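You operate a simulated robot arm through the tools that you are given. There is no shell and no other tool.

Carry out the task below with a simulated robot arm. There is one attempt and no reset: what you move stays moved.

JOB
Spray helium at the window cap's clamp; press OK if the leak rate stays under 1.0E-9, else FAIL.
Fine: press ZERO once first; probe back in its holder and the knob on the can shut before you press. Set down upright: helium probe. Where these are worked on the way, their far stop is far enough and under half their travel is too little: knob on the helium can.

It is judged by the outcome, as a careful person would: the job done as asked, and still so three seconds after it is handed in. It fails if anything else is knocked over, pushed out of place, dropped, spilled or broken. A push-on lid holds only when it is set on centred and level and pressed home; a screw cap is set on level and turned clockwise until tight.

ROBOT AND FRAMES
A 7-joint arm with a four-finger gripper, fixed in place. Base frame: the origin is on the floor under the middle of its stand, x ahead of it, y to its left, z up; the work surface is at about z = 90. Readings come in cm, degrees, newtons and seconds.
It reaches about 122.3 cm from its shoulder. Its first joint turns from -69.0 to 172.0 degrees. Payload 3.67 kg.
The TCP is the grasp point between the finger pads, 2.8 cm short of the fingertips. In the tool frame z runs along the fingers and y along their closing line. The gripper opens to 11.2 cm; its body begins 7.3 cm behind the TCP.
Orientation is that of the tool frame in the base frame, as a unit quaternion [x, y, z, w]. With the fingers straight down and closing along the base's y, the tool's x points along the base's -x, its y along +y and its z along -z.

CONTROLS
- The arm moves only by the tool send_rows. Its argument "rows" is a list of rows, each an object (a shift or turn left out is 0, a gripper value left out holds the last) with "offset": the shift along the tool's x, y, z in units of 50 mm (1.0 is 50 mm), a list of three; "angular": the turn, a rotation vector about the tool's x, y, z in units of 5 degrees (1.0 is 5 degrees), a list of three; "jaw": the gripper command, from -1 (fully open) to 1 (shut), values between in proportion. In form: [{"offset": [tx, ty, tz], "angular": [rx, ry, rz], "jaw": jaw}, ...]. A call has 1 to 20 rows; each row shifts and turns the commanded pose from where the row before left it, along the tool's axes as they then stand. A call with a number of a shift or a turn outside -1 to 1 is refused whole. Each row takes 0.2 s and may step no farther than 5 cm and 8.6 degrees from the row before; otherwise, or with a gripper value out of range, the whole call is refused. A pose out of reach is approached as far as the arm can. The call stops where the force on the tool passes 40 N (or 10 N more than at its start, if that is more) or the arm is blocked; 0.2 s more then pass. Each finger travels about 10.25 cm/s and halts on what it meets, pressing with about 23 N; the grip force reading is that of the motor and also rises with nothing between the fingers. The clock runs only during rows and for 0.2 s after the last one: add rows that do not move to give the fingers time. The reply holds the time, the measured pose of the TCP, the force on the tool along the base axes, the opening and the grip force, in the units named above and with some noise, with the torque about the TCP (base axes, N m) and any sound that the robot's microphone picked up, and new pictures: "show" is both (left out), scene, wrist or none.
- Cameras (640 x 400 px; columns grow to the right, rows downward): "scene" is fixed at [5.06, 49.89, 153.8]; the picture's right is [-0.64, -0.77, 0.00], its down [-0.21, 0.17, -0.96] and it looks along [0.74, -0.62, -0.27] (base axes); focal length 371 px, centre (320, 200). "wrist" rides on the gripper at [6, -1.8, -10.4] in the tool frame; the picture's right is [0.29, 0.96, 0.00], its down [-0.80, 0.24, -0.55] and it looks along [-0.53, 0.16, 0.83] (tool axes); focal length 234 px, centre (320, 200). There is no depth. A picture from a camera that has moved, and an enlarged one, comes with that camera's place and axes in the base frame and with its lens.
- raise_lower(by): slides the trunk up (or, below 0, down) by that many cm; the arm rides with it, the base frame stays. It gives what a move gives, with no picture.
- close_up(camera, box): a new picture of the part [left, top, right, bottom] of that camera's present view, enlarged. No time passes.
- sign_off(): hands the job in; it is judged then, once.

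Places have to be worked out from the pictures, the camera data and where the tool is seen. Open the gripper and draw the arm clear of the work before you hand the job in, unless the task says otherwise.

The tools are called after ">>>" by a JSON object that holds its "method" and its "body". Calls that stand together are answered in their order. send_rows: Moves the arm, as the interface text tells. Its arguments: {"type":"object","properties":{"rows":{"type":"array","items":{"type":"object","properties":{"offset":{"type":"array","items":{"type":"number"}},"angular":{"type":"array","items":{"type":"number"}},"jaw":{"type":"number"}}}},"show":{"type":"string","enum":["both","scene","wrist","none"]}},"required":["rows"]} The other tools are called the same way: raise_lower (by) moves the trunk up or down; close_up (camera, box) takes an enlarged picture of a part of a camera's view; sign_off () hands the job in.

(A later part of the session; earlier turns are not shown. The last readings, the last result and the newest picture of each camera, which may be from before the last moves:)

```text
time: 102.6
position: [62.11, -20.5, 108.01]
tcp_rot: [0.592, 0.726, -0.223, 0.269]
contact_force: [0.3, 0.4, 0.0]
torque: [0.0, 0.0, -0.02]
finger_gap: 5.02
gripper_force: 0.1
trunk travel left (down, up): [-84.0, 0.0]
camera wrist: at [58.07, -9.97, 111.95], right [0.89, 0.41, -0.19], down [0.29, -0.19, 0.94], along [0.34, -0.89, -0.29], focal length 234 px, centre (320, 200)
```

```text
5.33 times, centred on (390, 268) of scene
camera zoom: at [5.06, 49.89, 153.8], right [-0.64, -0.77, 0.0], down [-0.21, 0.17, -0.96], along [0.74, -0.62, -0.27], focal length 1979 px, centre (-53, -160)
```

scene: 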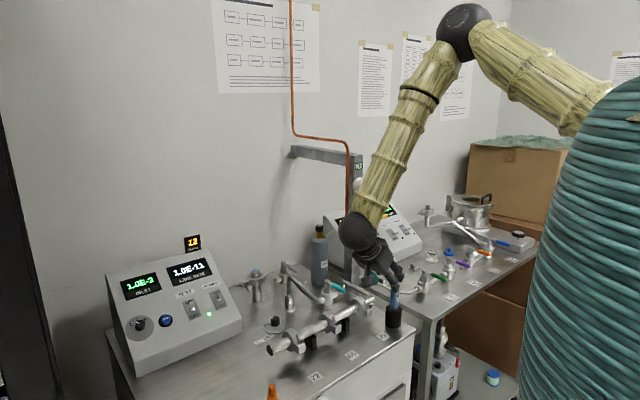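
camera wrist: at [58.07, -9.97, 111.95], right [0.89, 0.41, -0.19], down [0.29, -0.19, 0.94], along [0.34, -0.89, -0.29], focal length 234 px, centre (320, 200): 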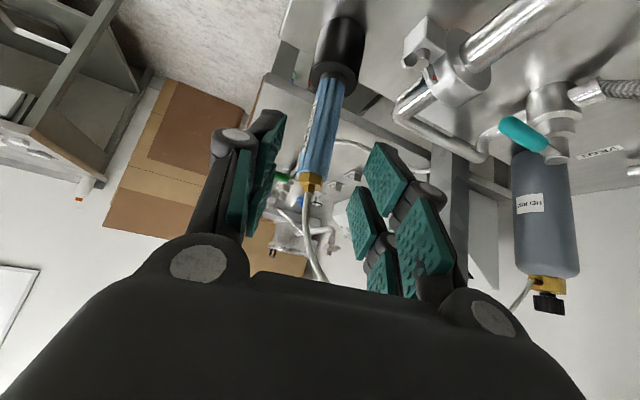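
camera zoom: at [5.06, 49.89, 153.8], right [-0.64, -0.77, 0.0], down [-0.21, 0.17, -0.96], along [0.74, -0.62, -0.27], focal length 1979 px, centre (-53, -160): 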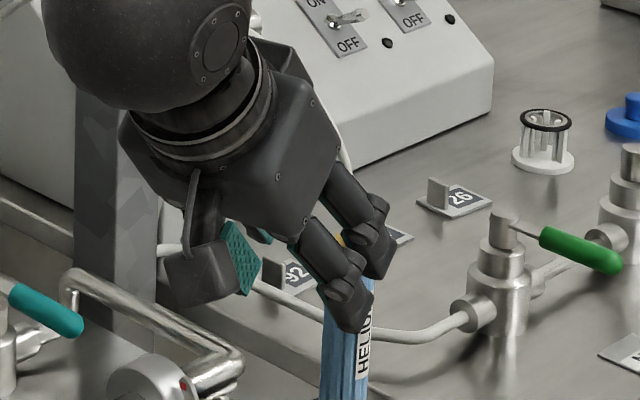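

Aligned on the probe (axis x≈63.4, y≈-27; handle z 95–104). Advance along the tool axis to straddle the handle.

>>> {"method": "send_rows", "body": {"rows": [{"offset": [0.015, 0, 0.69]}, {"offset": [0.015, 0, 0.69]}, {"offset": [0.015, 0, 0.69]}, {"offset": [0, 0, 0]}, {"offset": [0, 0, 0]}], "show": "both"}}

>>> {"method": "close_up", "body": {"camera": "wrist", "box": [220, 60, 420, 185]}}

>>> {"method": "close_up", "body": {"camera": "scene", "box": [330, 250, 450, 325]}}

```text
time: 103.8
position: [63.4, -27.04, 100.03]
tcp_rot: [0.592, 0.727, -0.221, 0.268]
contact_force: [-0.6, 0.1, -0.4]
torque: [0.02, 0.03, 0.0]
finger_gap: 5.04
gripper_force: 0.1
trunk travel left (down, up): [-84.0, 0.0]
camera wrist: at [59.38, -16.49, 103.97], right [0.89, 0.41, -0.19], down [0.29, -0.19, 0.94], along [0.34, -0.89, -0.29], focal length 234 px, centre (320, 200)
```

scene: 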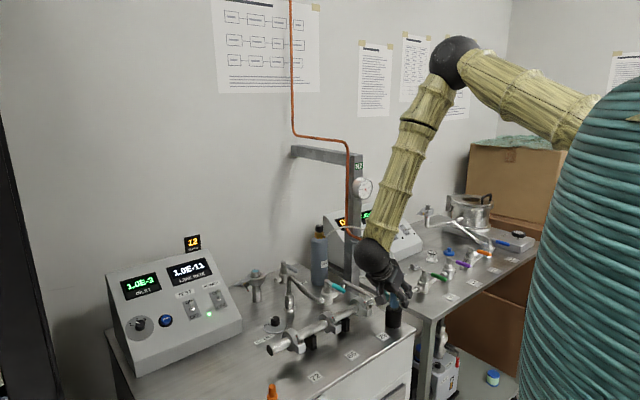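
wrist: 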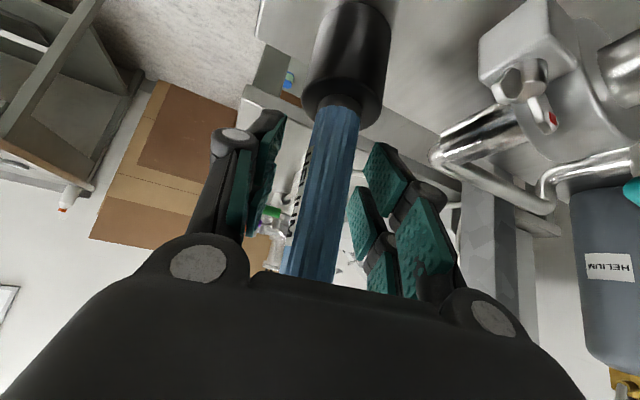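

```text
3.20 times, centred on (320, 122) of wrist
camera zoom: at [59.38, -16.49, 103.97], right [0.89, 0.41, -0.19], down [0.29, -0.19, 0.94], along [0.34, -0.89, -0.29], focal length 749 px, centre (320, 448)
```

zoom: 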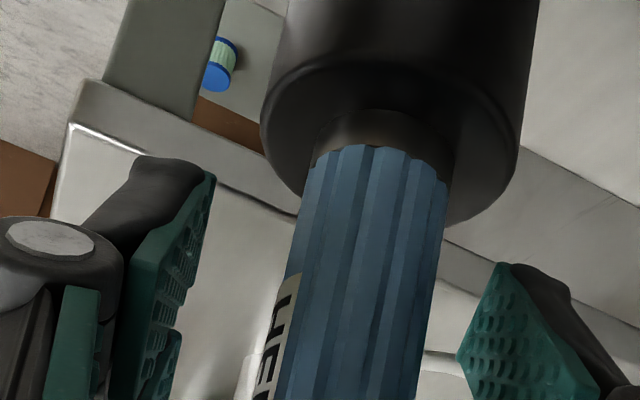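

```text
5.33 times, centred on (390, 288) of scene
camera zoom: at [5.06, 49.89, 153.8], right [-0.64, -0.77, 0.0], down [-0.21, 0.17, -0.96], along [0.74, -0.62, -0.27], focal length 1979 px, centre (-53, -267)
```

zoom: 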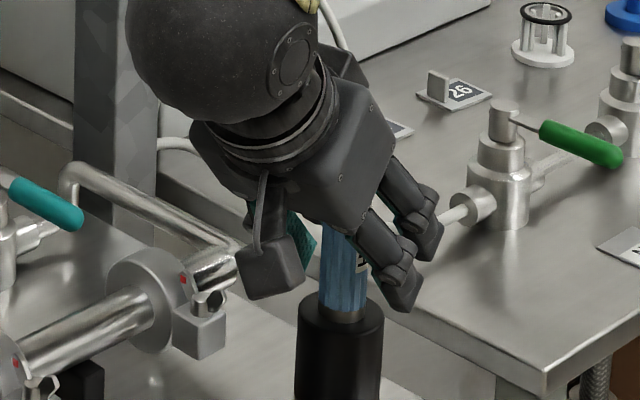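

The handle is between the pads. Close the grip.

>>> {"method": "send_rows", "body": {"rows": [{"jaw": 0.5}, {"jaw": 1}, {"jaw": 1}, {"jaw": 1}, {"jaw": 1}], "show": "wrist"}}

```text
time: 105.0
position: [63.34, -27.03, 100.1]
tcp_rot: [0.592, 0.727, -0.222, 0.269]
contact_force: [1.3, -0.7, 0.5]
torque: [0.01, 0.07, 0.01]
finger_gap: 2.4
gripper_force: 23.6
trunk travel left (down, up): [-84.0, 0.0]
camera wrist: at [59.37, -16.46, 104.0], right [0.89, 0.41, -0.19], down [0.29, -0.19, 0.94], along [0.34, -0.89, -0.29], focal length 234 px, centre (320, 200)
```

wrist: 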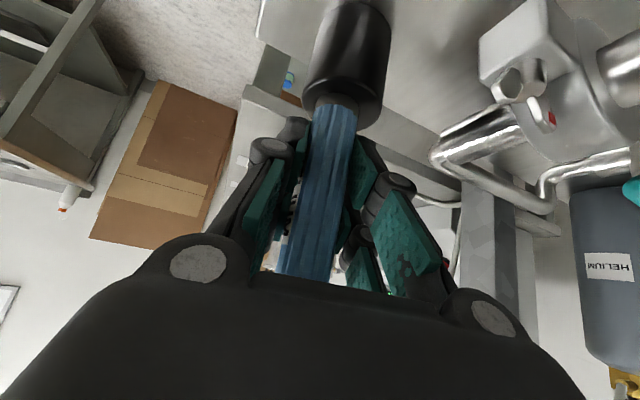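

Held firmly (gap 2.4 cm). Lift the probe straight up out of its holder.

>>> {"method": "send_rows", "body": {"rows": [{"offset": [-0.262, -0.002, -0.302], "jaw": 1}, {"offset": [-0.262, -0.002, -0.302]}, {"offset": [-0.327, -0.002, -0.377]}, {"offset": [-0.327, -0.002, -0.377]}, {"offset": [-0.327, -0.002, -0.377]}, {"offset": [-0.327, -0.002, -0.377]}, {"offset": [0, 0, 0]}], "show": "both"}}

>>> {"method": "close_up", "body": {"camera": "scene", "box": [330, 220, 450, 320]}}

>>> {"method": "close_up", "body": {"camera": "scene", "box": [100, 220, 260, 320]}}

```text
time: 106.6
position: [63.37, -27.12, 113.99]
tcp_rot: [0.592, 0.727, -0.221, 0.268]
contact_force: [0.2, -0.6, -1.2]
torque: [-0.05, 0.01, -0.01]
finger_gap: 2.41
gripper_force: 23.1
trunk travel left (down, up): [-84.0, 0.0]
camera wrist: at [59.35, -16.56, 117.99], right [0.89, 0.41, -0.19], down [0.29, -0.19, 0.94], along [0.34, -0.89, -0.29], focal length 234 px, centre (320, 200)
```

scene: 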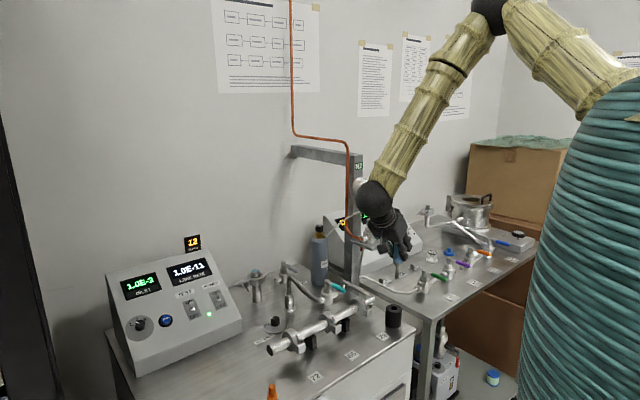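
wrist: 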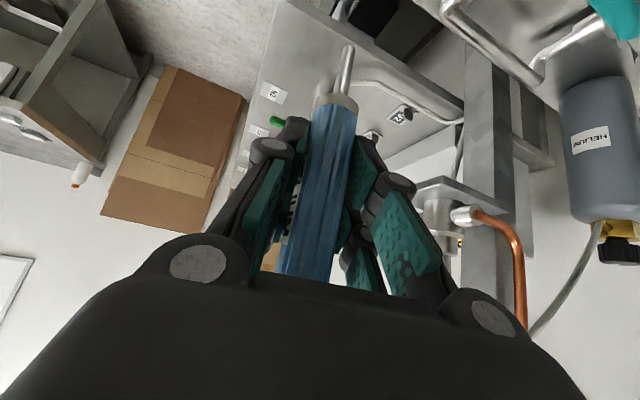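

```text
4.00 times, centred on (390, 270) of scene
camera zoom: at [5.06, 49.89, 153.8], right [-0.64, -0.77, 0.0], down [-0.21, 0.17, -0.96], along [0.74, -0.62, -0.27], focal length 1484 px, centre (40, -80)
```

zoom: 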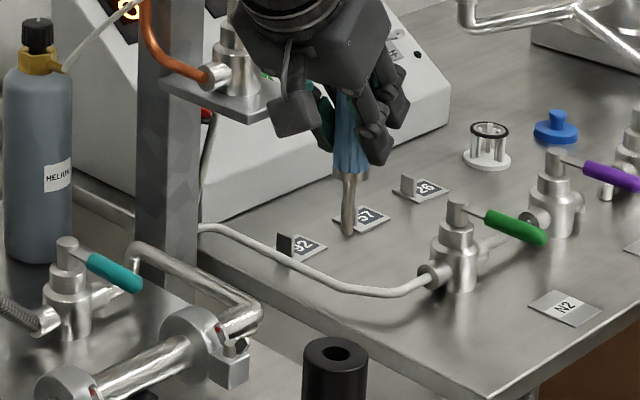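

```text
4.00 times, centred on (180, 270) of scene
camera zoom: at [5.06, 49.89, 153.8], right [-0.64, -0.77, 0.0], down [-0.21, 0.17, -0.96], along [0.74, -0.62, -0.27], focal length 1484 px, centre (880, -80)
```

zoom: 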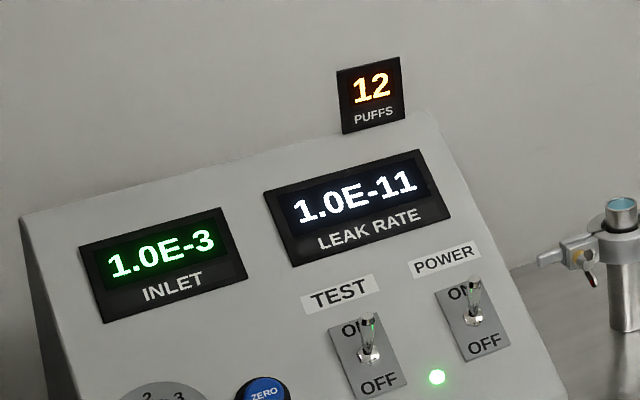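

The nozzle tip sits ~9.7 cm below the TCP. Lift higher, then carry the probe (upright) over toward the window, staying well above the manifold clamps.

>>> {"method": "send_rows", "body": {"rows": [{"offset": [-0.61, -0.005, -0.705], "jaw": 1}, {"offset": [-0.61, -0.005, -0.705]}, {"offset": [-0.61, -0.005, -0.705]}, {"offset": [0.327, 0.77, -0.129]}, {"offset": [0.327, 0.77, -0.129]}, {"offset": [0.327, 0.77, -0.129]}, {"offset": [0.327, 0.77, -0.129]}, {"offset": [0.327, 0.77, -0.129]}, {"offset": [0.327, 0.77, -0.129]}, {"offset": [0.327, 0.77, -0.129]}, {"offset": [0, 0, 0]}, {"offset": [0, 0, 0]}], "show": "both"}}

```text
time: 109.2
position: [87.38, -10.2, 123.74]
tcp_rot: [0.592, 0.727, -0.223, 0.268]
contact_force: [-0.3, 0.3, -0.9]
torque: [-0.01, 0.02, -0.01]
finger_gap: 2.4
gripper_force: 22.8
trunk travel left (down, up): [-84.0, 0.0]
camera wrist: at [83.49, 0.33, 127.75], right [0.89, 0.41, -0.19], down [0.29, -0.19, 0.94], along [0.34, -0.89, -0.28], focal length 234 px, centre (320, 200)
```

scene: 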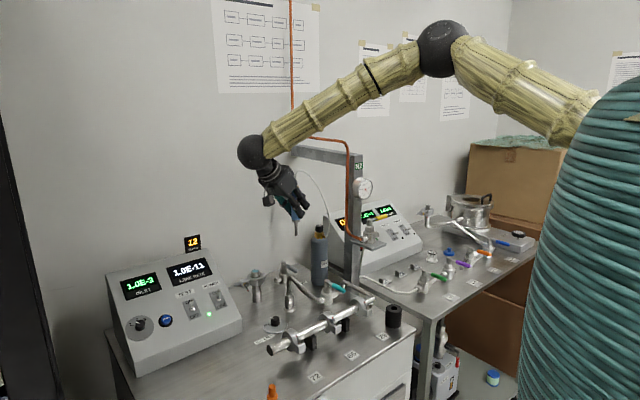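
wrist: 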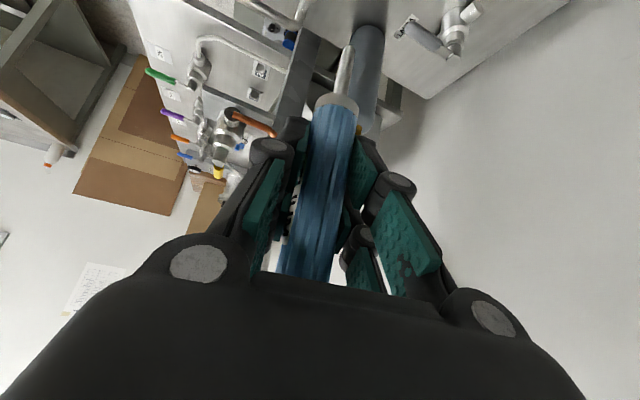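

>>> {"method": "send_rows", "body": {"rows": [{"offset": [0.497, 0.58, 0.2], "jaw": 1}, {"offset": [0.497, 0.58, 0.2]}, {"offset": [0.497, 0.58, 0.2]}, {"offset": [0.497, 0.58, 0.2]}, {"offset": [0, 0, 0]}, {"offset": [0, 0, 0]}], "show": "both"}}

>>> {"method": "close_up", "body": {"camera": "scene", "box": [200, 220, 320, 295]}}

>>> {"method": "close_up", "body": {"camera": "wrist", "box": [260, 0, 460, 125]}}

```text
time: 110.6
position: [97.72, -3.08, 114.13]
tcp_rot: [0.592, 0.727, -0.223, 0.268]
contact_force: [0.3, 0.7, -1.3]
torque: [-0.02, 0.03, -0.02]
finger_gap: 2.39
gripper_force: 23.4
trunk travel left (down, up): [-84.0, 0.0]
camera wrist: at [93.76, 7.54, 118.13], right [0.89, 0.41, -0.19], down [0.29, -0.19, 0.94], along [0.34, -0.89, -0.28], focal length 234 px, centre (320, 200)
```

scene: 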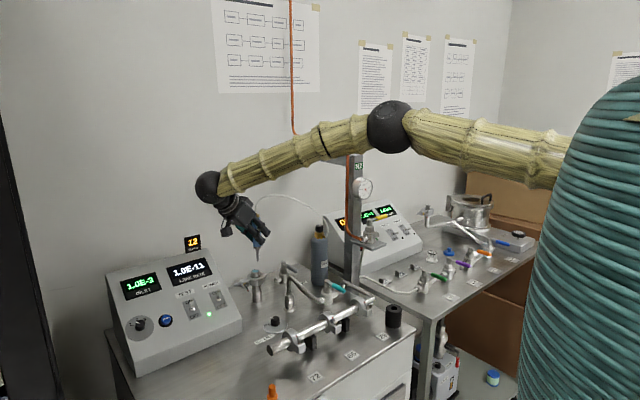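
wrist: 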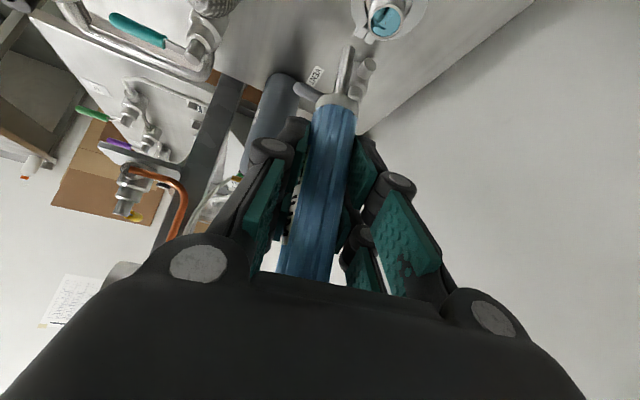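

```text
5.33 times, centred on (260, 258) of scene
camera zoom: at [5.06, 49.89, 153.8], right [-0.64, -0.77, 0.0], down [-0.21, 0.17, -0.96], along [0.74, -0.62, -0.27], focal length 1979 px, centre (640, -107)
```

zoom: 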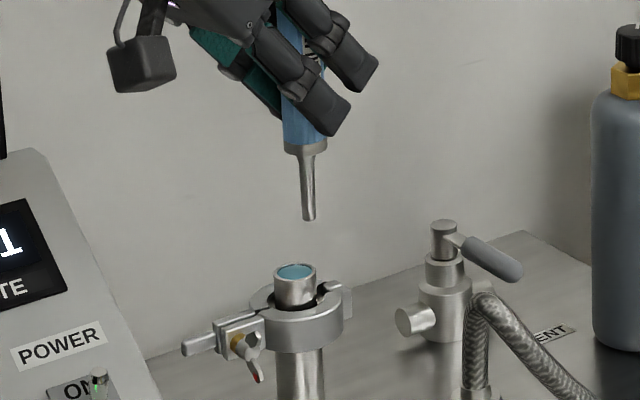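

```text
3.20 times, centred on (360, 62) of wrist
camera zoom: at [93.76, 7.54, 118.13], right [0.89, 0.41, -0.19], down [0.29, -0.19, 0.94], along [0.34, -0.89, -0.28], focal length 749 px, centre (192, 640)
```

zoom: 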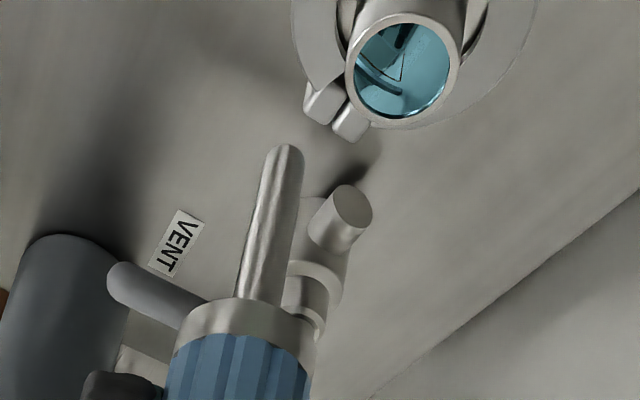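

Tip at about (97.7, -3.1, 104.4), just robot-side of the window cap. Lower it so it's ~1 cm above the clamp ring.

>>> {"method": "send_rows", "body": {"rows": [{"offset": [0.2, 0.002, 0.23], "jaw": 1}, {"offset": [0.2, 0.002, 0.23]}, {"offset": [0.1, 0.001, 0.115]}, {"offset": [0, 0, 0]}], "show": "both"}}

>>> {"method": "close_up", "body": {"camera": "scene", "box": [200, 220, 320, 295]}}

>>> {"method": "close_up", "body": {"camera": "scene", "box": [100, 220, 260, 320]}}

```text
time: 111.6
position: [97.7, -3.12, 110.4]
tcp_rot: [0.592, 0.727, -0.222, 0.268]
contact_force: [0.8, -1.1, -0.9]
torque: [0.03, 0.02, -0.02]
finger_gap: 2.4
gripper_force: 22.3
trunk travel left (down, up): [-84.0, 0.0]
camera wrist: at [93.72, 7.49, 114.35], right [0.89, 0.41, -0.19], down [0.29, -0.19, 0.94], along [0.34, -0.89, -0.28], focal length 234 px, centre (320, 200)
```

scene: 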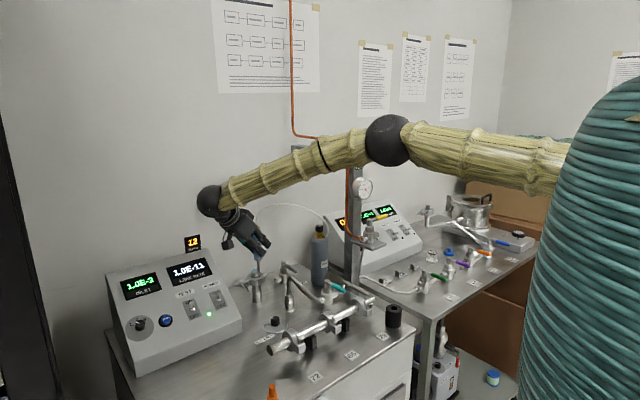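
wrist: 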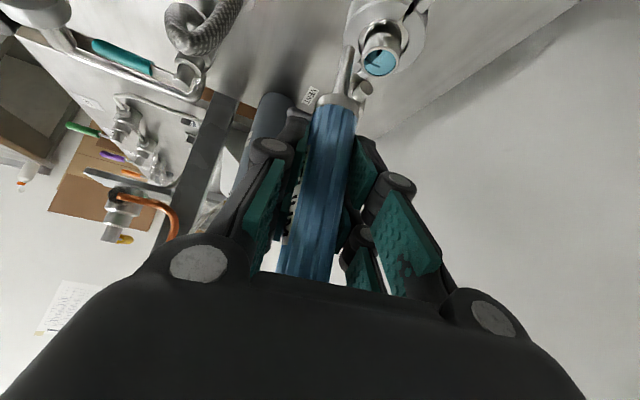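

```text
5.33 times, centred on (260, 258) of scene
camera zoom: at [5.06, 49.89, 153.8], right [-0.64, -0.77, 0.0], down [-0.21, 0.17, -0.96], along [0.74, -0.62, -0.27], focal length 1979 px, centre (640, -107)
```

zoom: 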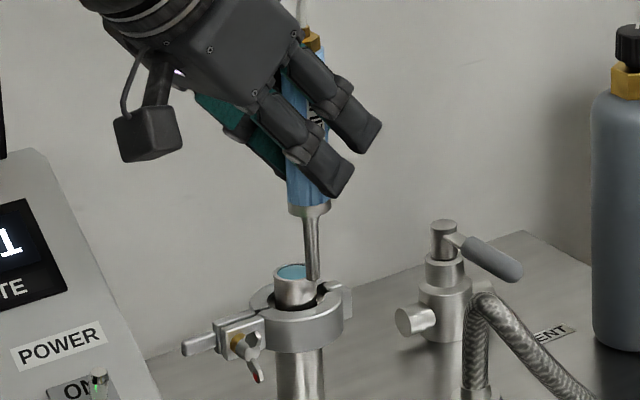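

```text
4.00 times, centred on (180, 270) of scene
camera zoom: at [5.06, 49.89, 153.8], right [-0.64, -0.77, 0.0], down [-0.21, 0.17, -0.96], along [0.74, -0.62, -0.27], focal length 1484 px, centre (880, -80)
```

zoom: 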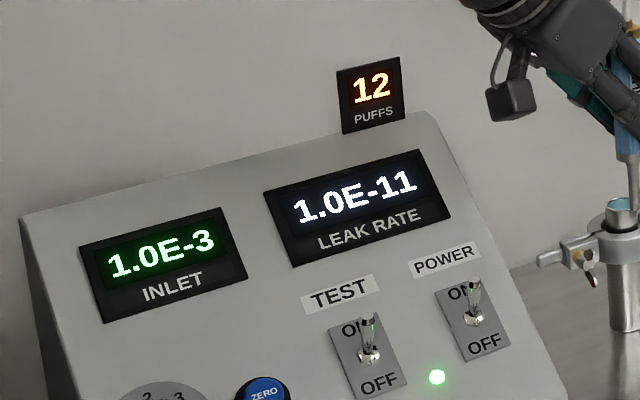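

Tip is next to the cap just above the clamp ring. Hold for a couple of seconds and watch the readings.

>>> {"method": "send_rows", "body": {"rows": [{"offset": [0, 0, 0], "jaw": 1}, {"offset": [0, 0, 0]}, {"offset": [0, 0, 0]}, {"offset": [0, 0, 0]}, {"offset": [0, 0, 0]}, {"offset": [0, 0, 0]}, {"offset": [0, 0, 0]}, {"offset": [0, 0, 0]}, {"offset": [0, 0, 0]}, {"offset": [0, 0, 0]}], "show": "scene"}}

>>> {"method": "close_up", "body": {"camera": "scene", "box": [100, 220, 260, 320]}}

>>> {"method": "close_up", "body": {"camera": "wrist", "box": [300, 0, 460, 100]}}

```text
time: 113.8
position: [97.73, -3.12, 110.28]
tcp_rot: [0.592, 0.726, -0.223, 0.269]
contact_force: [-0.6, 0.5, -0.4]
torque: [-0.02, 0.0, 0.03]
finger_gap: 2.39
gripper_force: 23.0
trunk travel left (down, up): [-84.0, 0.0]
```

scene: 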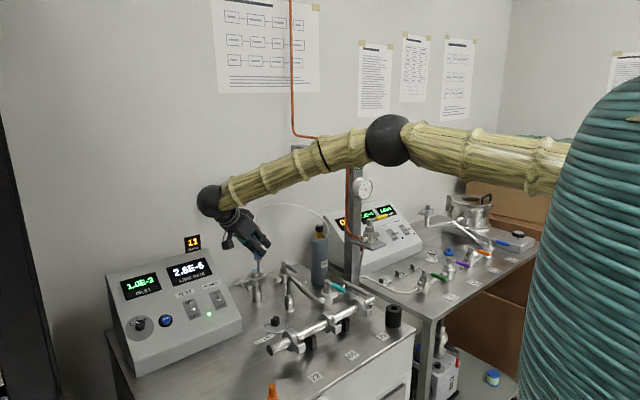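

```text
4.00 times, centred on (180, 270) of scene
camera zoom: at [5.06, 49.89, 153.8], right [-0.64, -0.77, 0.0], down [-0.21, 0.17, -0.96], along [0.74, -0.62, -0.27], focal length 1484 px, centre (880, -80)
```

zoom: 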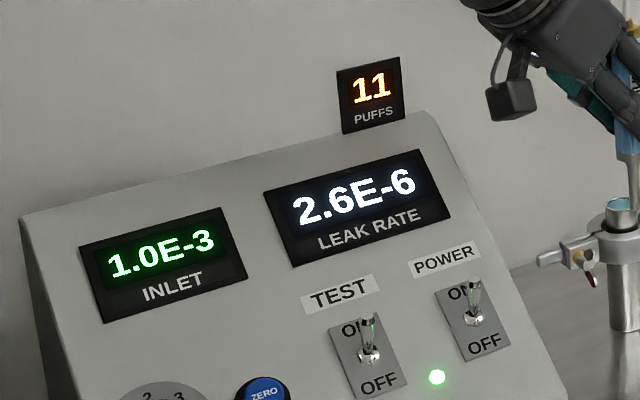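

```text
4.00 times, centred on (380, 50) of wrist
camera zoom: at [93.7, 7.48, 114.38], right [0.89, 0.41, -0.19], down [0.29, -0.19, 0.94], along [0.34, -0.89, -0.28], focal length 937 px, centre (80, 800)
```

zoom: 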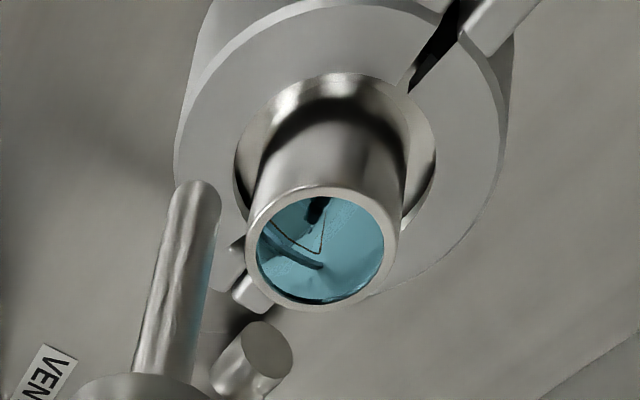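

One puff went out (12→11) and the leak rate jumped to 2.6E-6 — far above 1.0E-9, so the verdict is FAIL. Lift the probe away and carry it back toward the holder.

>>> {"method": "send_rows", "body": {"rows": [{"offset": [-0.5, -0.004, -0.58], "jaw": 1}, {"offset": [-0.61, -0.005, -0.705]}, {"offset": [-0.61, -0.005, -0.705]}, {"offset": [-0.4, -0.003, -0.46]}, {"offset": [-0.327, -0.77, 0.129]}, {"offset": [-0.327, -0.77, 0.129]}, {"offset": [-0.327, -0.77, 0.129]}, {"offset": [-0.327, -0.77, 0.129]}, {"offset": [-0.327, -0.77, 0.129]}, {"offset": [-0.327, -0.77, 0.129]}, {"offset": [-0.327, -0.77, 0.129]}, {"offset": [0, 0, 0]}], "show": "scene"}}

>>> {"method": "close_up", "body": {"camera": "scene", "box": [100, 220, 260, 320]}}

```text
time: 116.4
position: [73.88, -19.87, 130.63]
tcp_rot: [0.592, 0.727, -0.223, 0.268]
contact_force: [-0.5, -0.5, -1.5]
torque: [-0.03, 0.0, -0.04]
finger_gap: 2.42
gripper_force: 22.5
trunk travel left (down, up): [-84.0, 0.0]
```

scene: 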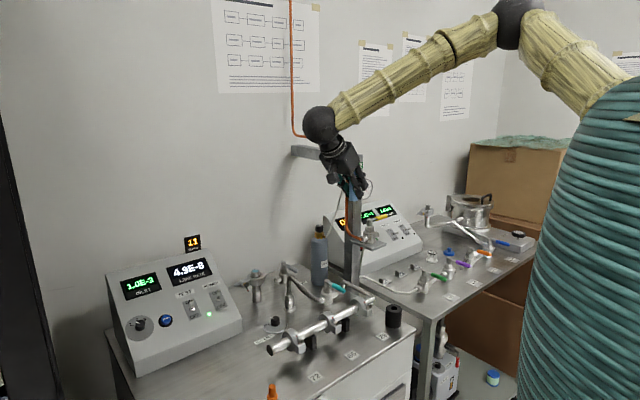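

```text
4.00 times, centred on (180, 270) of scene
camera zoom: at [5.06, 49.89, 153.8], right [-0.64, -0.77, 0.0], down [-0.21, 0.17, -0.96], along [0.74, -0.62, -0.27], focal length 1484 px, centre (880, -80)
```

zoom: 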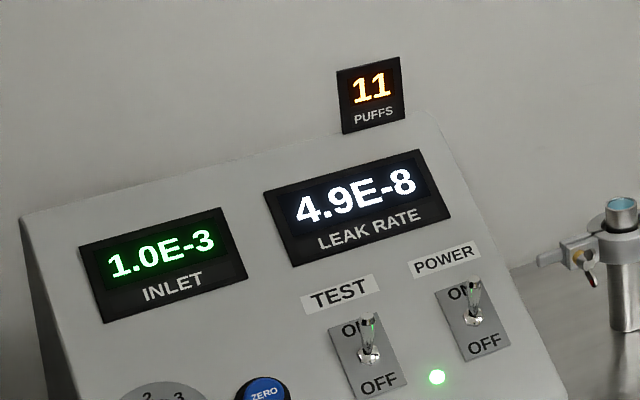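

Reading decays once helium is removed (4.9E-8), confirming the leak at the window clamp. Move the probe above its holder.

>>> {"method": "send_rows", "body": {"rows": [{"offset": [0.228, -0.583, 0.642], "jaw": 1}, {"offset": [0.228, -0.583, 0.642]}, {"offset": [0.228, -0.583, 0.642]}, {"offset": [0.228, -0.583, 0.642]}, {"offset": [0, 0, 0]}, {"offset": [0, 0, 0]}, {"offset": [0, 0, 0]}], "show": "both"}}

>>> {"method": "close_up", "body": {"camera": "scene", "box": [330, 230, 450, 330]}}

>>> {"method": "close_up", "body": {"camera": "wrist", "box": [260, 0, 420, 100]}}

```text
time: 118.0
position: [63.35, -27.27, 118.03]
tcp_rot: [0.592, 0.727, -0.221, 0.268]
contact_force: [-0.2, 0.1, -1.6]
torque: [0.01, 0.0, -0.02]
finger_gap: 2.42
gripper_force: 22.8
trunk travel left (down, up): [-84.0, 0.0]
camera wrist: at [59.31, -16.62, 122.01], right [0.89, 0.41, -0.19], down [0.29, -0.19, 0.94], along [0.34, -0.89, -0.29], focal length 234 px, centre (320, 200)
```

scene: 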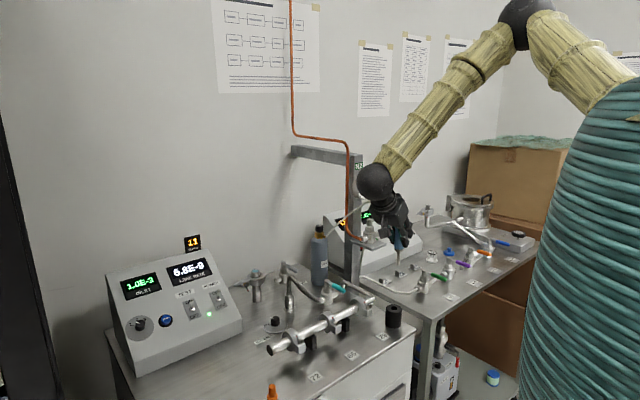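
wrist: 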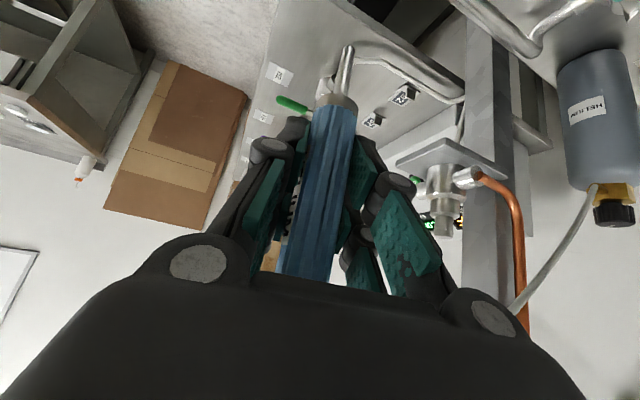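

```text
4.00 times, centred on (390, 280) of scene
camera zoom: at [5.06, 49.89, 153.8], right [-0.64, -0.77, 0.0], down [-0.21, 0.17, -0.96], along [0.74, -0.62, -0.27], focal length 1484 px, centre (40, -120)
```

zoom: 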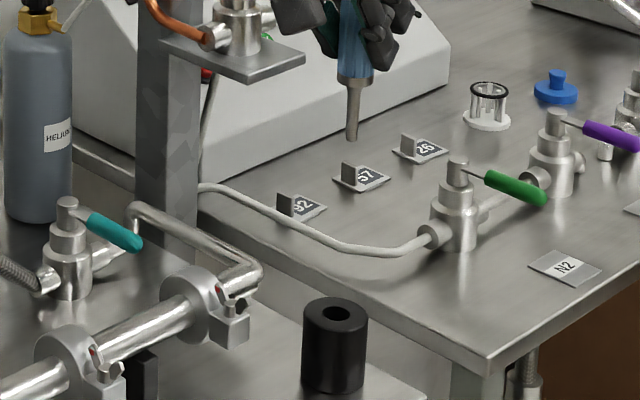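

```text
4.00 times, centred on (340, 50) of wrist
camera zoom: at [59.31, -16.62, 122.01], right [0.89, 0.41, -0.19], down [0.29, -0.19, 0.94], along [0.34, -0.89, -0.29], focal length 937 px, centre (240, 800)
```

zoom: 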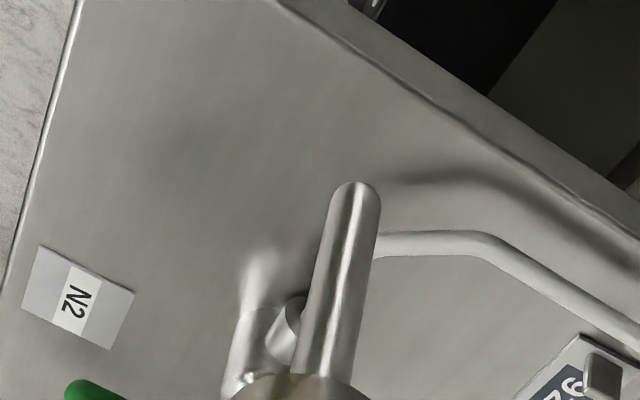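

>>> {"method": "send_rows", "body": {"rows": [{"offset": [0.65, 0.015, 0.7], "jaw": 1}, {"offset": [0.65, 0.007, 0.75]}, {"offset": [0, 0, 0]}, {"offset": [0, 0, 0]}, {"offset": [0, 0, 0]}], "show": "both"}}

>>> {"method": "close_up", "body": {"camera": "scene", "box": [350, 260, 430, 335]}}

>>> {"method": "close_up", "body": {"camera": "wrist", "box": [260, 0, 420, 100]}}

```text
time: 119.2
position: [63.38, -27.1, 108.47]
tcp_rot: [0.593, 0.726, -0.222, 0.268]
contact_force: [0.0, 0.1, -1.3]
torque: [0.0, 0.01, 0.01]
finger_gap: 2.38
gripper_force: 23.0
trunk travel left (down, up): [-84.0, 0.0]
camera wrist: at [59.29, -16.51, 112.45], right [0.89, 0.41, -0.19], down [0.29, -0.19, 0.94], along [0.34, -0.89, -0.29], focal length 234 px, centre (320, 200)
```

scene: 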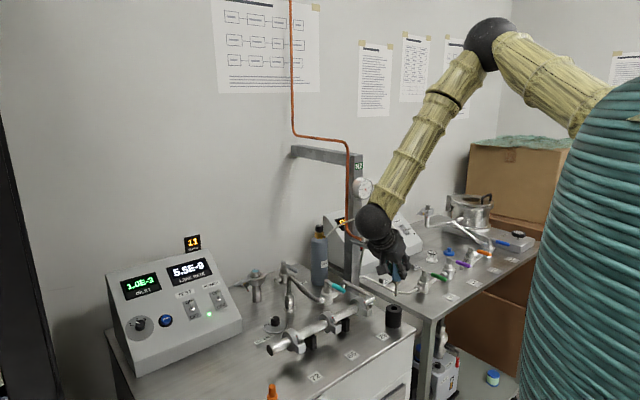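
wrist: 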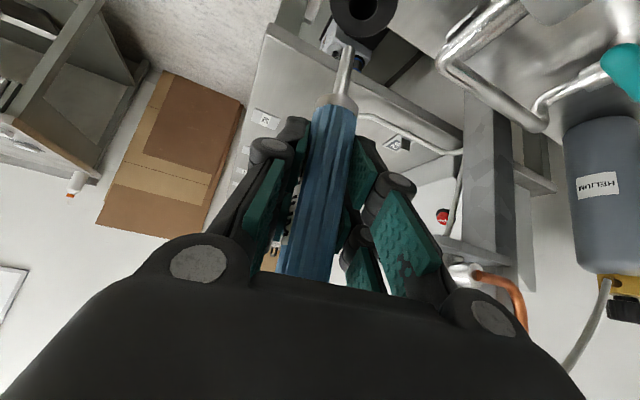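

```text
5.33 times, centred on (390, 298) of scene
camera zoom: at [5.06, 49.89, 153.8], right [-0.64, -0.77, 0.0], down [-0.21, 0.17, -0.96], along [0.74, -0.62, -0.27], focal length 1979 px, centre (-53, -320)
```

zoom: 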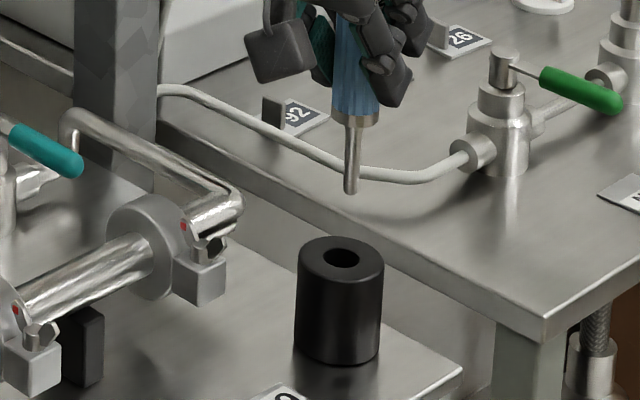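

```text
4.00 times, centred on (340, 50) of wrist
camera zoom: at [59.29, -16.51, 112.45], right [0.89, 0.41, -0.19], down [0.29, -0.19, 0.94], along [0.34, -0.89, -0.29], focal length 937 px, centre (240, 800)
```

zoom: 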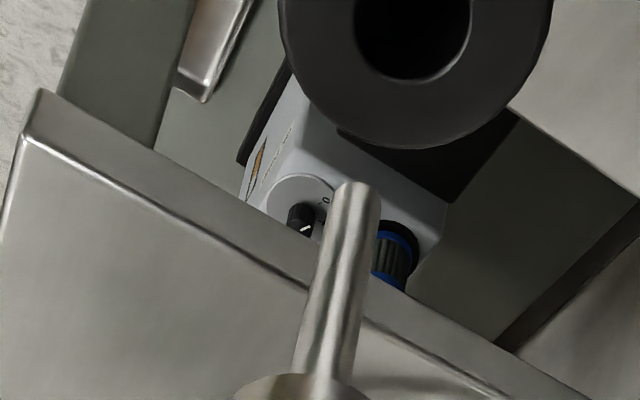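

Tip lines up over the holder hole as on removal. Lower gently in 1 cm steps, watching force.

>>> {"method": "send_rows", "body": {"rows": [{"offset": [0.1307, 0.0014, 0.1516], "jaw": 1}, {"offset": [0.1307, 0.0014, 0.1516]}, {"offset": [0.1307, 0.0014, 0.1516]}, {"offset": [0.1307, 0.0014, 0.1516]}, {"offset": [0.065, 0.0007, 0.0758]}, {"offset": [0, 0, 0]}], "show": "both"}}

>>> {"method": "close_up", "body": {"camera": "scene", "box": [350, 260, 430, 335]}}

>>> {"method": "close_up", "body": {"camera": "wrist", "box": [260, 0, 420, 100]}}

```text
time: 120.6
position: [63.35, -26.97, 103.8]
tcp_rot: [0.592, 0.727, -0.222, 0.268]
contact_force: [-0.2, -0.3, -0.6]
torque: [-0.02, 0.01, -0.03]
finger_gap: 2.43
gripper_force: 23.0
trunk travel left (down, up): [-84.0, 0.0]
camera wrist: at [59.32, -16.44, 107.84], right [0.89, 0.41, -0.19], down [0.29, -0.19, 0.94], along [0.34, -0.89, -0.29], focal length 234 px, centre (320, 200)
```

scene: 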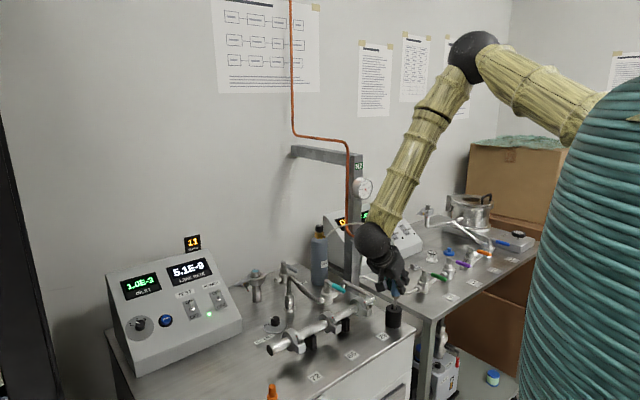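
wrist: 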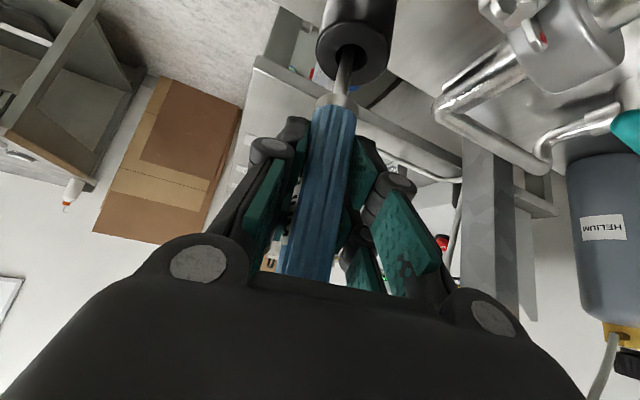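

```text
5.33 times, centred on (390, 298) of scene
camera zoom: at [5.06, 49.89, 153.8], right [-0.64, -0.77, 0.0], down [-0.21, 0.17, -0.96], along [0.74, -0.62, -0.27], focal length 1979 px, centre (-53, -320)
```

zoom: 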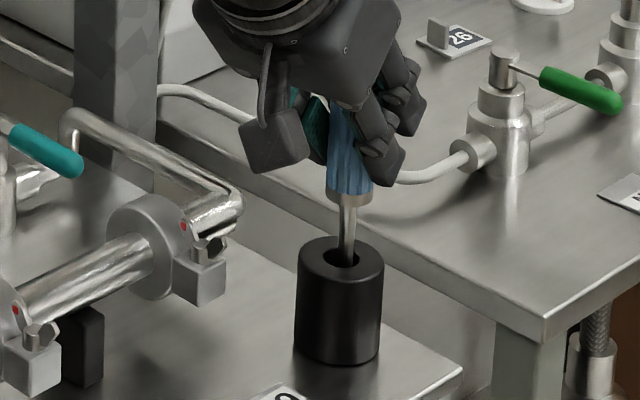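

```text
4.00 times, centred on (340, 50) of wrist
camera zoom: at [59.32, -16.44, 107.84], right [0.89, 0.41, -0.19], down [0.29, -0.19, 0.94], along [0.34, -0.89, -0.29], focal length 937 px, centre (240, 800)
```

zoom: 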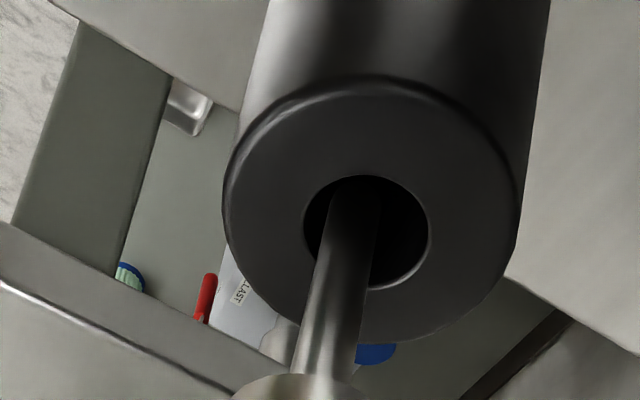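

The nozzle is in the hole. Continue down to the original seated height.

>>> {"method": "send_rows", "body": {"rows": [{"offset": [0.1307, 0.0014, 0.1516], "jaw": 1}, {"offset": [0.1307, 0.0014, 0.1516]}, {"offset": [0.1307, 0.0014, 0.1516]}, {"offset": [0.065, 0.0007, 0.0758]}, {"offset": [0, 0, 0]}, {"offset": [0, 0, 0]}], "show": "both"}}

>>> {"method": "close_up", "body": {"camera": "scene", "box": [350, 260, 430, 335]}}

>>> {"method": "close_up", "body": {"camera": "wrist", "box": [260, 40, 420, 140]}}

```text
time: 122.0
position: [63.35, -27.06, 100.39]
tcp_rot: [0.592, 0.727, -0.222, 0.268]
contact_force: [0.5, 0.5, -1.0]
torque: [-0.01, 0.0, -0.02]
finger_gap: 2.39
gripper_force: 23.5
trunk travel left (down, up): [-84.0, 0.0]
camera wrist: at [59.31, -16.45, 104.36], right [0.89, 0.41, -0.19], down [0.29, -0.19, 0.94], along [0.34, -0.89, -0.29], focal length 234 px, centre (320, 200)
```

scene: 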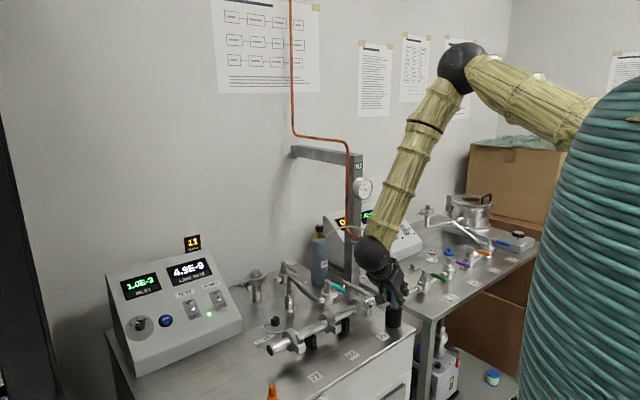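
wrist: 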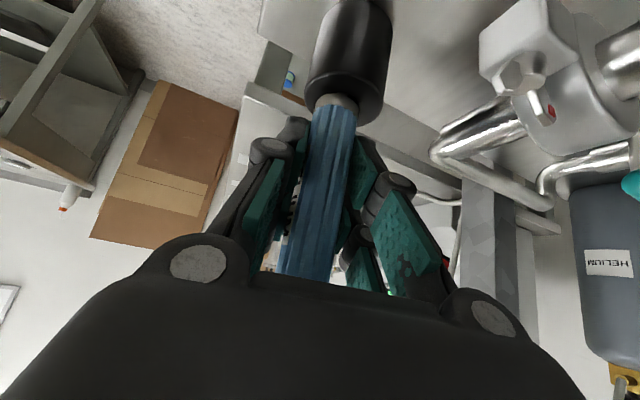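

```text
5.33 times, centred on (390, 298) of scene
camera zoom: at [5.06, 49.89, 153.8], right [-0.64, -0.77, 0.0], down [-0.21, 0.17, -0.96], along [0.74, -0.62, -0.27], focal length 1979 px, centre (-53, -320)
```

zoom: 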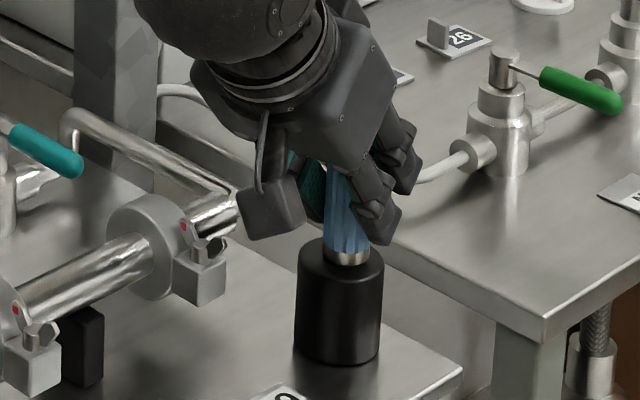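

```text
4.00 times, centred on (340, 90) of wrist
camera zoom: at [59.31, -16.45, 104.36], right [0.89, 0.41, -0.19], down [0.29, -0.19, 0.94], along [0.34, -0.89, -0.29], focal length 937 px, centre (240, 640)
```

zoom: 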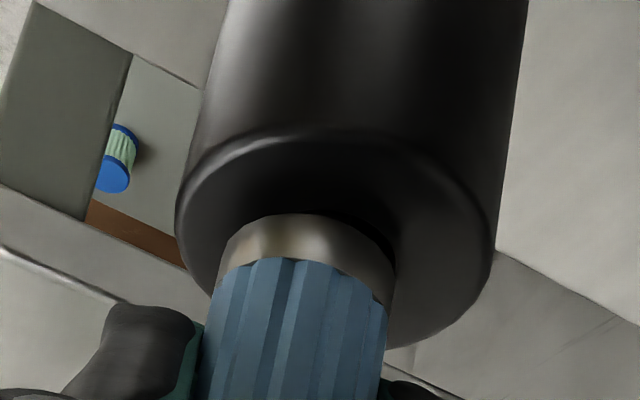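

About 3 mm above its original seat; lower that last bit and check force.

>>> {"method": "send_rows", "body": {"rows": [{"offset": [0.02, 0.0002, 0.023], "jaw": 1}, {"offset": [0.02, 0.0002, 0.023]}, {"offset": [0, 0, 0]}, {"offset": [0, 0, 0]}], "show": "scene"}}

>>> {"method": "close_up", "body": {"camera": "scene", "box": [370, 285, 418, 330]}}

```text
time: 123.0
position: [63.36, -27.09, 100.09]
tcp_rot: [0.592, 0.727, -0.222, 0.268]
contact_force: [0.0, 0.0, -0.3]
torque: [0.0, -0.01, 0.01]
finger_gap: 2.4
gripper_force: 22.8
trunk travel left (down, up): [-84.0, 0.0]
```

scene: 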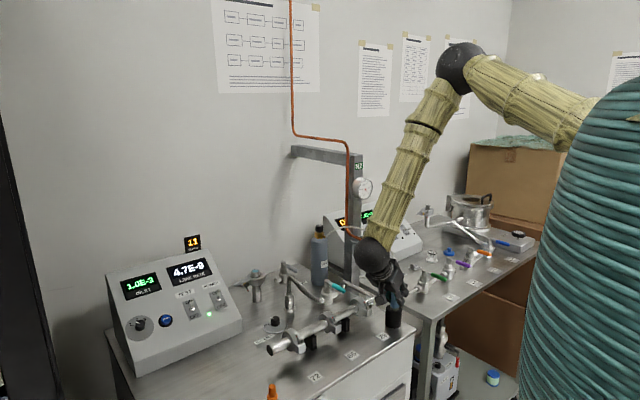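

```text
8.89 times, centred on (394, 308) of scene
camera zoom: at [5.06, 49.89, 153.8], right [-0.64, -0.77, 0.0], down [-0.21, 0.17, -0.96], along [0.74, -0.62, -0.27], focal length 3299 px, centre (-338, -756)
```

zoom: 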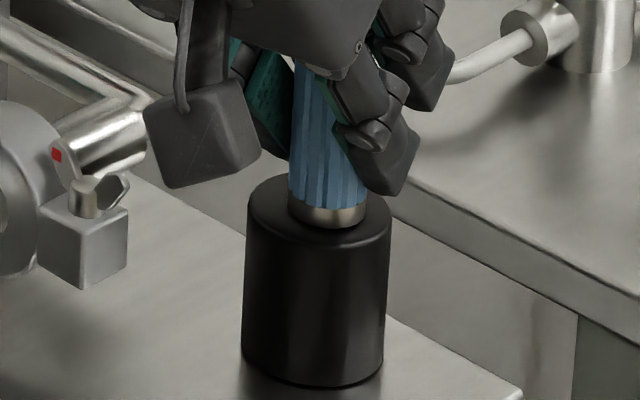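

The probe's weight is now carried by the holder (force ~0). Release and back off along the tool axis.

>>> {"method": "send_rows", "body": {"rows": [{"jaw": 0.5}, {"jaw": 0.2}, {"jaw": 0.1}, {"jaw": 0.05}, {"jaw": 0.05}], "show": "wrist"}}

>>> {"method": "close_up", "body": {"camera": "scene", "box": [350, 260, 430, 335]}}

```text
time: 124.2
position: [63.29, -27.04, 100.24]
tcp_rot: [0.592, 0.727, -0.222, 0.268]
contact_force: [-0.5, 0.7, -0.3]
torque: [0.0, -0.05, -0.01]
finger_gap: 5.31
gripper_force: 0.0
trunk travel left (down, up): [-84.0, 0.0]
camera wrist: at [59.3, -16.42, 104.08], right [0.89, 0.41, -0.19], down [0.29, -0.19, 0.94], along [0.34, -0.89, -0.29], focal length 234 px, centre (320, 200)
```

wrist: 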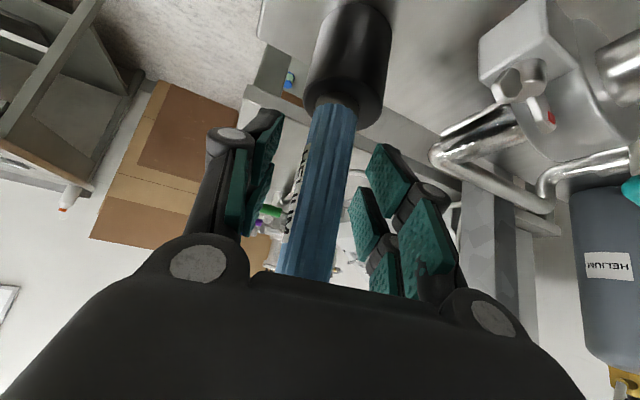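

```text
5.33 times, centred on (390, 298) of scene
camera zoom: at [5.06, 49.89, 153.8], right [-0.64, -0.77, 0.0], down [-0.21, 0.17, -0.96], along [0.74, -0.62, -0.27], focal length 1979 px, centre (-53, -320)
```

zoom: 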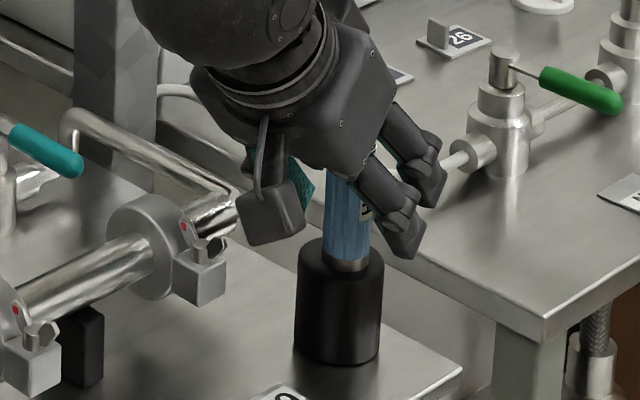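

Probe stands upright in its holder. Back the gripper off along its axis, then rise.

>>> {"method": "send_rows", "body": {"rows": [{"offset": [-0.01, 0, -0.5]}, {"offset": [-0.01, 0, -0.8]}, {"offset": [-0.01, 0, -0.8]}, {"offset": [-0.3, 0, -0.8]}, {"offset": [-0.45, 0.3, -0.7]}, {"offset": [-0.45, 0.3, -0.7]}, {"offset": [0, 0, 0]}], "show": "both"}}

>>> {"method": "close_up", "body": {"camera": "scene", "box": [350, 250, 430, 335]}}

```text
time: 125.8
position: [64.55, -17.17, 120.5]
tcp_rot: [0.592, 0.727, -0.222, 0.268]
contact_force: [-0.8, -0.1, 0.4]
torque: [0.01, 0.01, 0.0]
finger_gap: 5.32
gripper_force: 0.1
trunk travel left (down, up): [-84.0, 0.0]
camera wrist: at [60.51, -6.63, 124.45], right [0.89, 0.41, -0.19], down [0.29, -0.19, 0.94], along [0.34, -0.89, -0.29], focal length 234 px, centre (320, 200)
```

scene: 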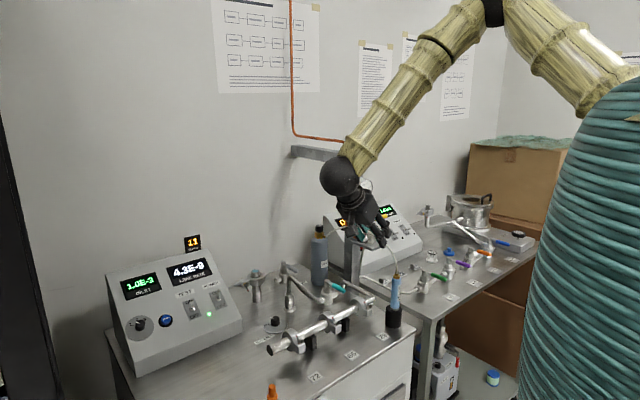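
wrist: 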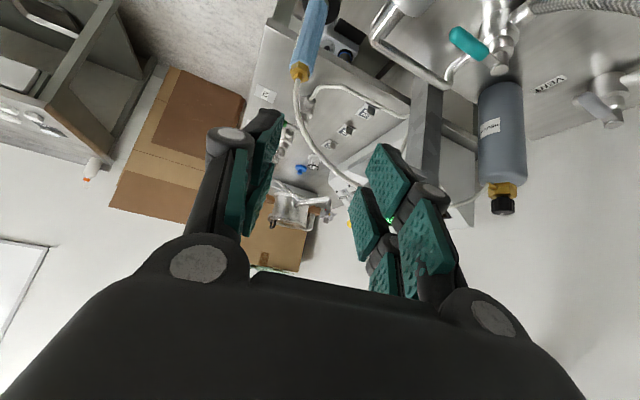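

```text
4.71 times, centred on (390, 292) of scene
camera zoom: at [5.06, 49.89, 153.8], right [-0.64, -0.77, 0.0], down [-0.21, 0.17, -0.96], along [0.74, -0.62, -0.27], focal length 1746 px, centre (-9, -235)
```

zoom: 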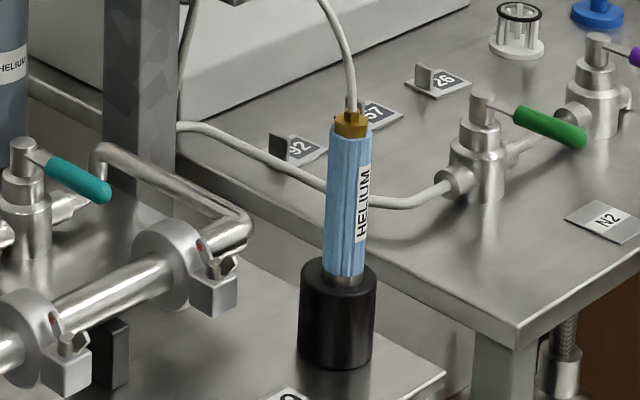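

Probe is back upright in its holder. Next: shut the can knob. Move across to near the can and rotate into the same leaned orientation used before.

>>> {"method": "send_rows", "body": {"rows": [{"offset": [-0.228, 0.797, -0.246], "jaw": 0.1}, {"offset": [-0.228, 0.797, -0.246]}, {"offset": [-0.228, 0.797, -0.246]}, {"offset": [-0.228, 0.797, -0.246]}, {"offset": [-0.228, 0.797, -0.246]}, {"offset": [-0.228, 0.797, -0.246]}, {"offset": [-0.228, 0.797, -0.246]}, {"offset": [0, 0, 0]}], "show": "none"}}

>>> {"method": "send_rows", "body": {"rows": [{"angular": [0.4123, 0.3536, 0.807]}, {"angular": [0.4123, 0.3536, 0.807]}, {"angular": [0.4123, 0.3536, 0.807]}, {"angular": [0.4123, 0.3536, 0.807]}, {"angular": [0.4123, 0.3536, 0.807]}, {"angular": [0.4123, 0.3536, 0.807]}, {"angular": [0.4123, 0.3536, 0.807]}, {"angular": [0.4123, 0.3536, 0.807]}, {"angular": [0.4123, 0.3536, 0.807]}, {"angular": [0.4123, 0.3536, 0.807]}, {"angular": [0.4123, 0.3536, 0.807]}, {"angular": [0.4123, 0.3536, 0.807]}, {"angular": [0.4123, 0.3536, 0.807]}, {"offset": [0, 0, 0]}, {"offset": [0, 0, 0]}], "show": "both"}}

```text
time: 127.6
position: [91.84, -12.05, 132.04]
tcp_rot: [0.592, 0.727, -0.222, 0.268]
contact_force: [-0.7, 0.1, 0.9]
torque: [0.02, -0.05, -0.04]
finger_gap: 5.05
gripper_force: 0.0
trunk travel left (down, up): [-84.0, 0.0]
```

```text
time: 130.8
position: [91.9, -12.09, 131.98]
tcp_rot: [0.923, 0.362, -0.12, 0.055]
contact_force: [0.9, -0.5, 0.2]
torque: [-0.01, -0.01, 0.02]
finger_gap: 5.05
gripper_force: 0.1
trunk travel left (down, up): [-84.0, 0.0]
camera wrist: at [96.89, -4.95, 140.44], right [0.86, -0.51, -0.06], down [-0.3, -0.59, 0.75], along [-0.42, -0.62, -0.66], focal length 234 px, centre (320, 200)
```

scene: 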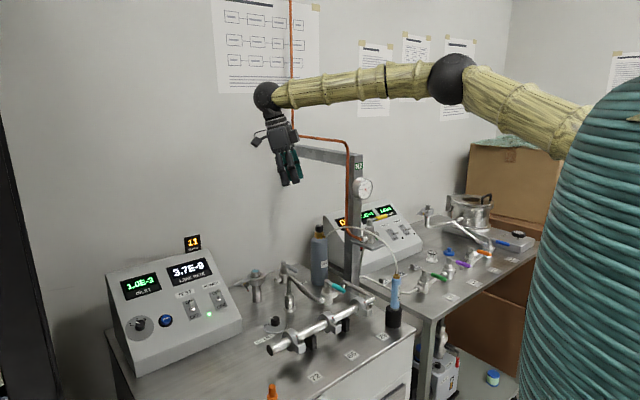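
wrist: 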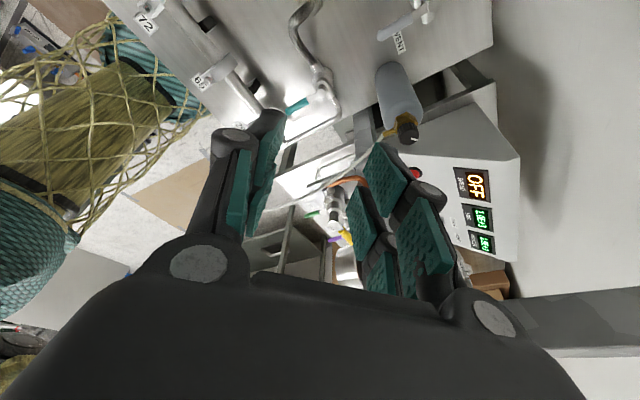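

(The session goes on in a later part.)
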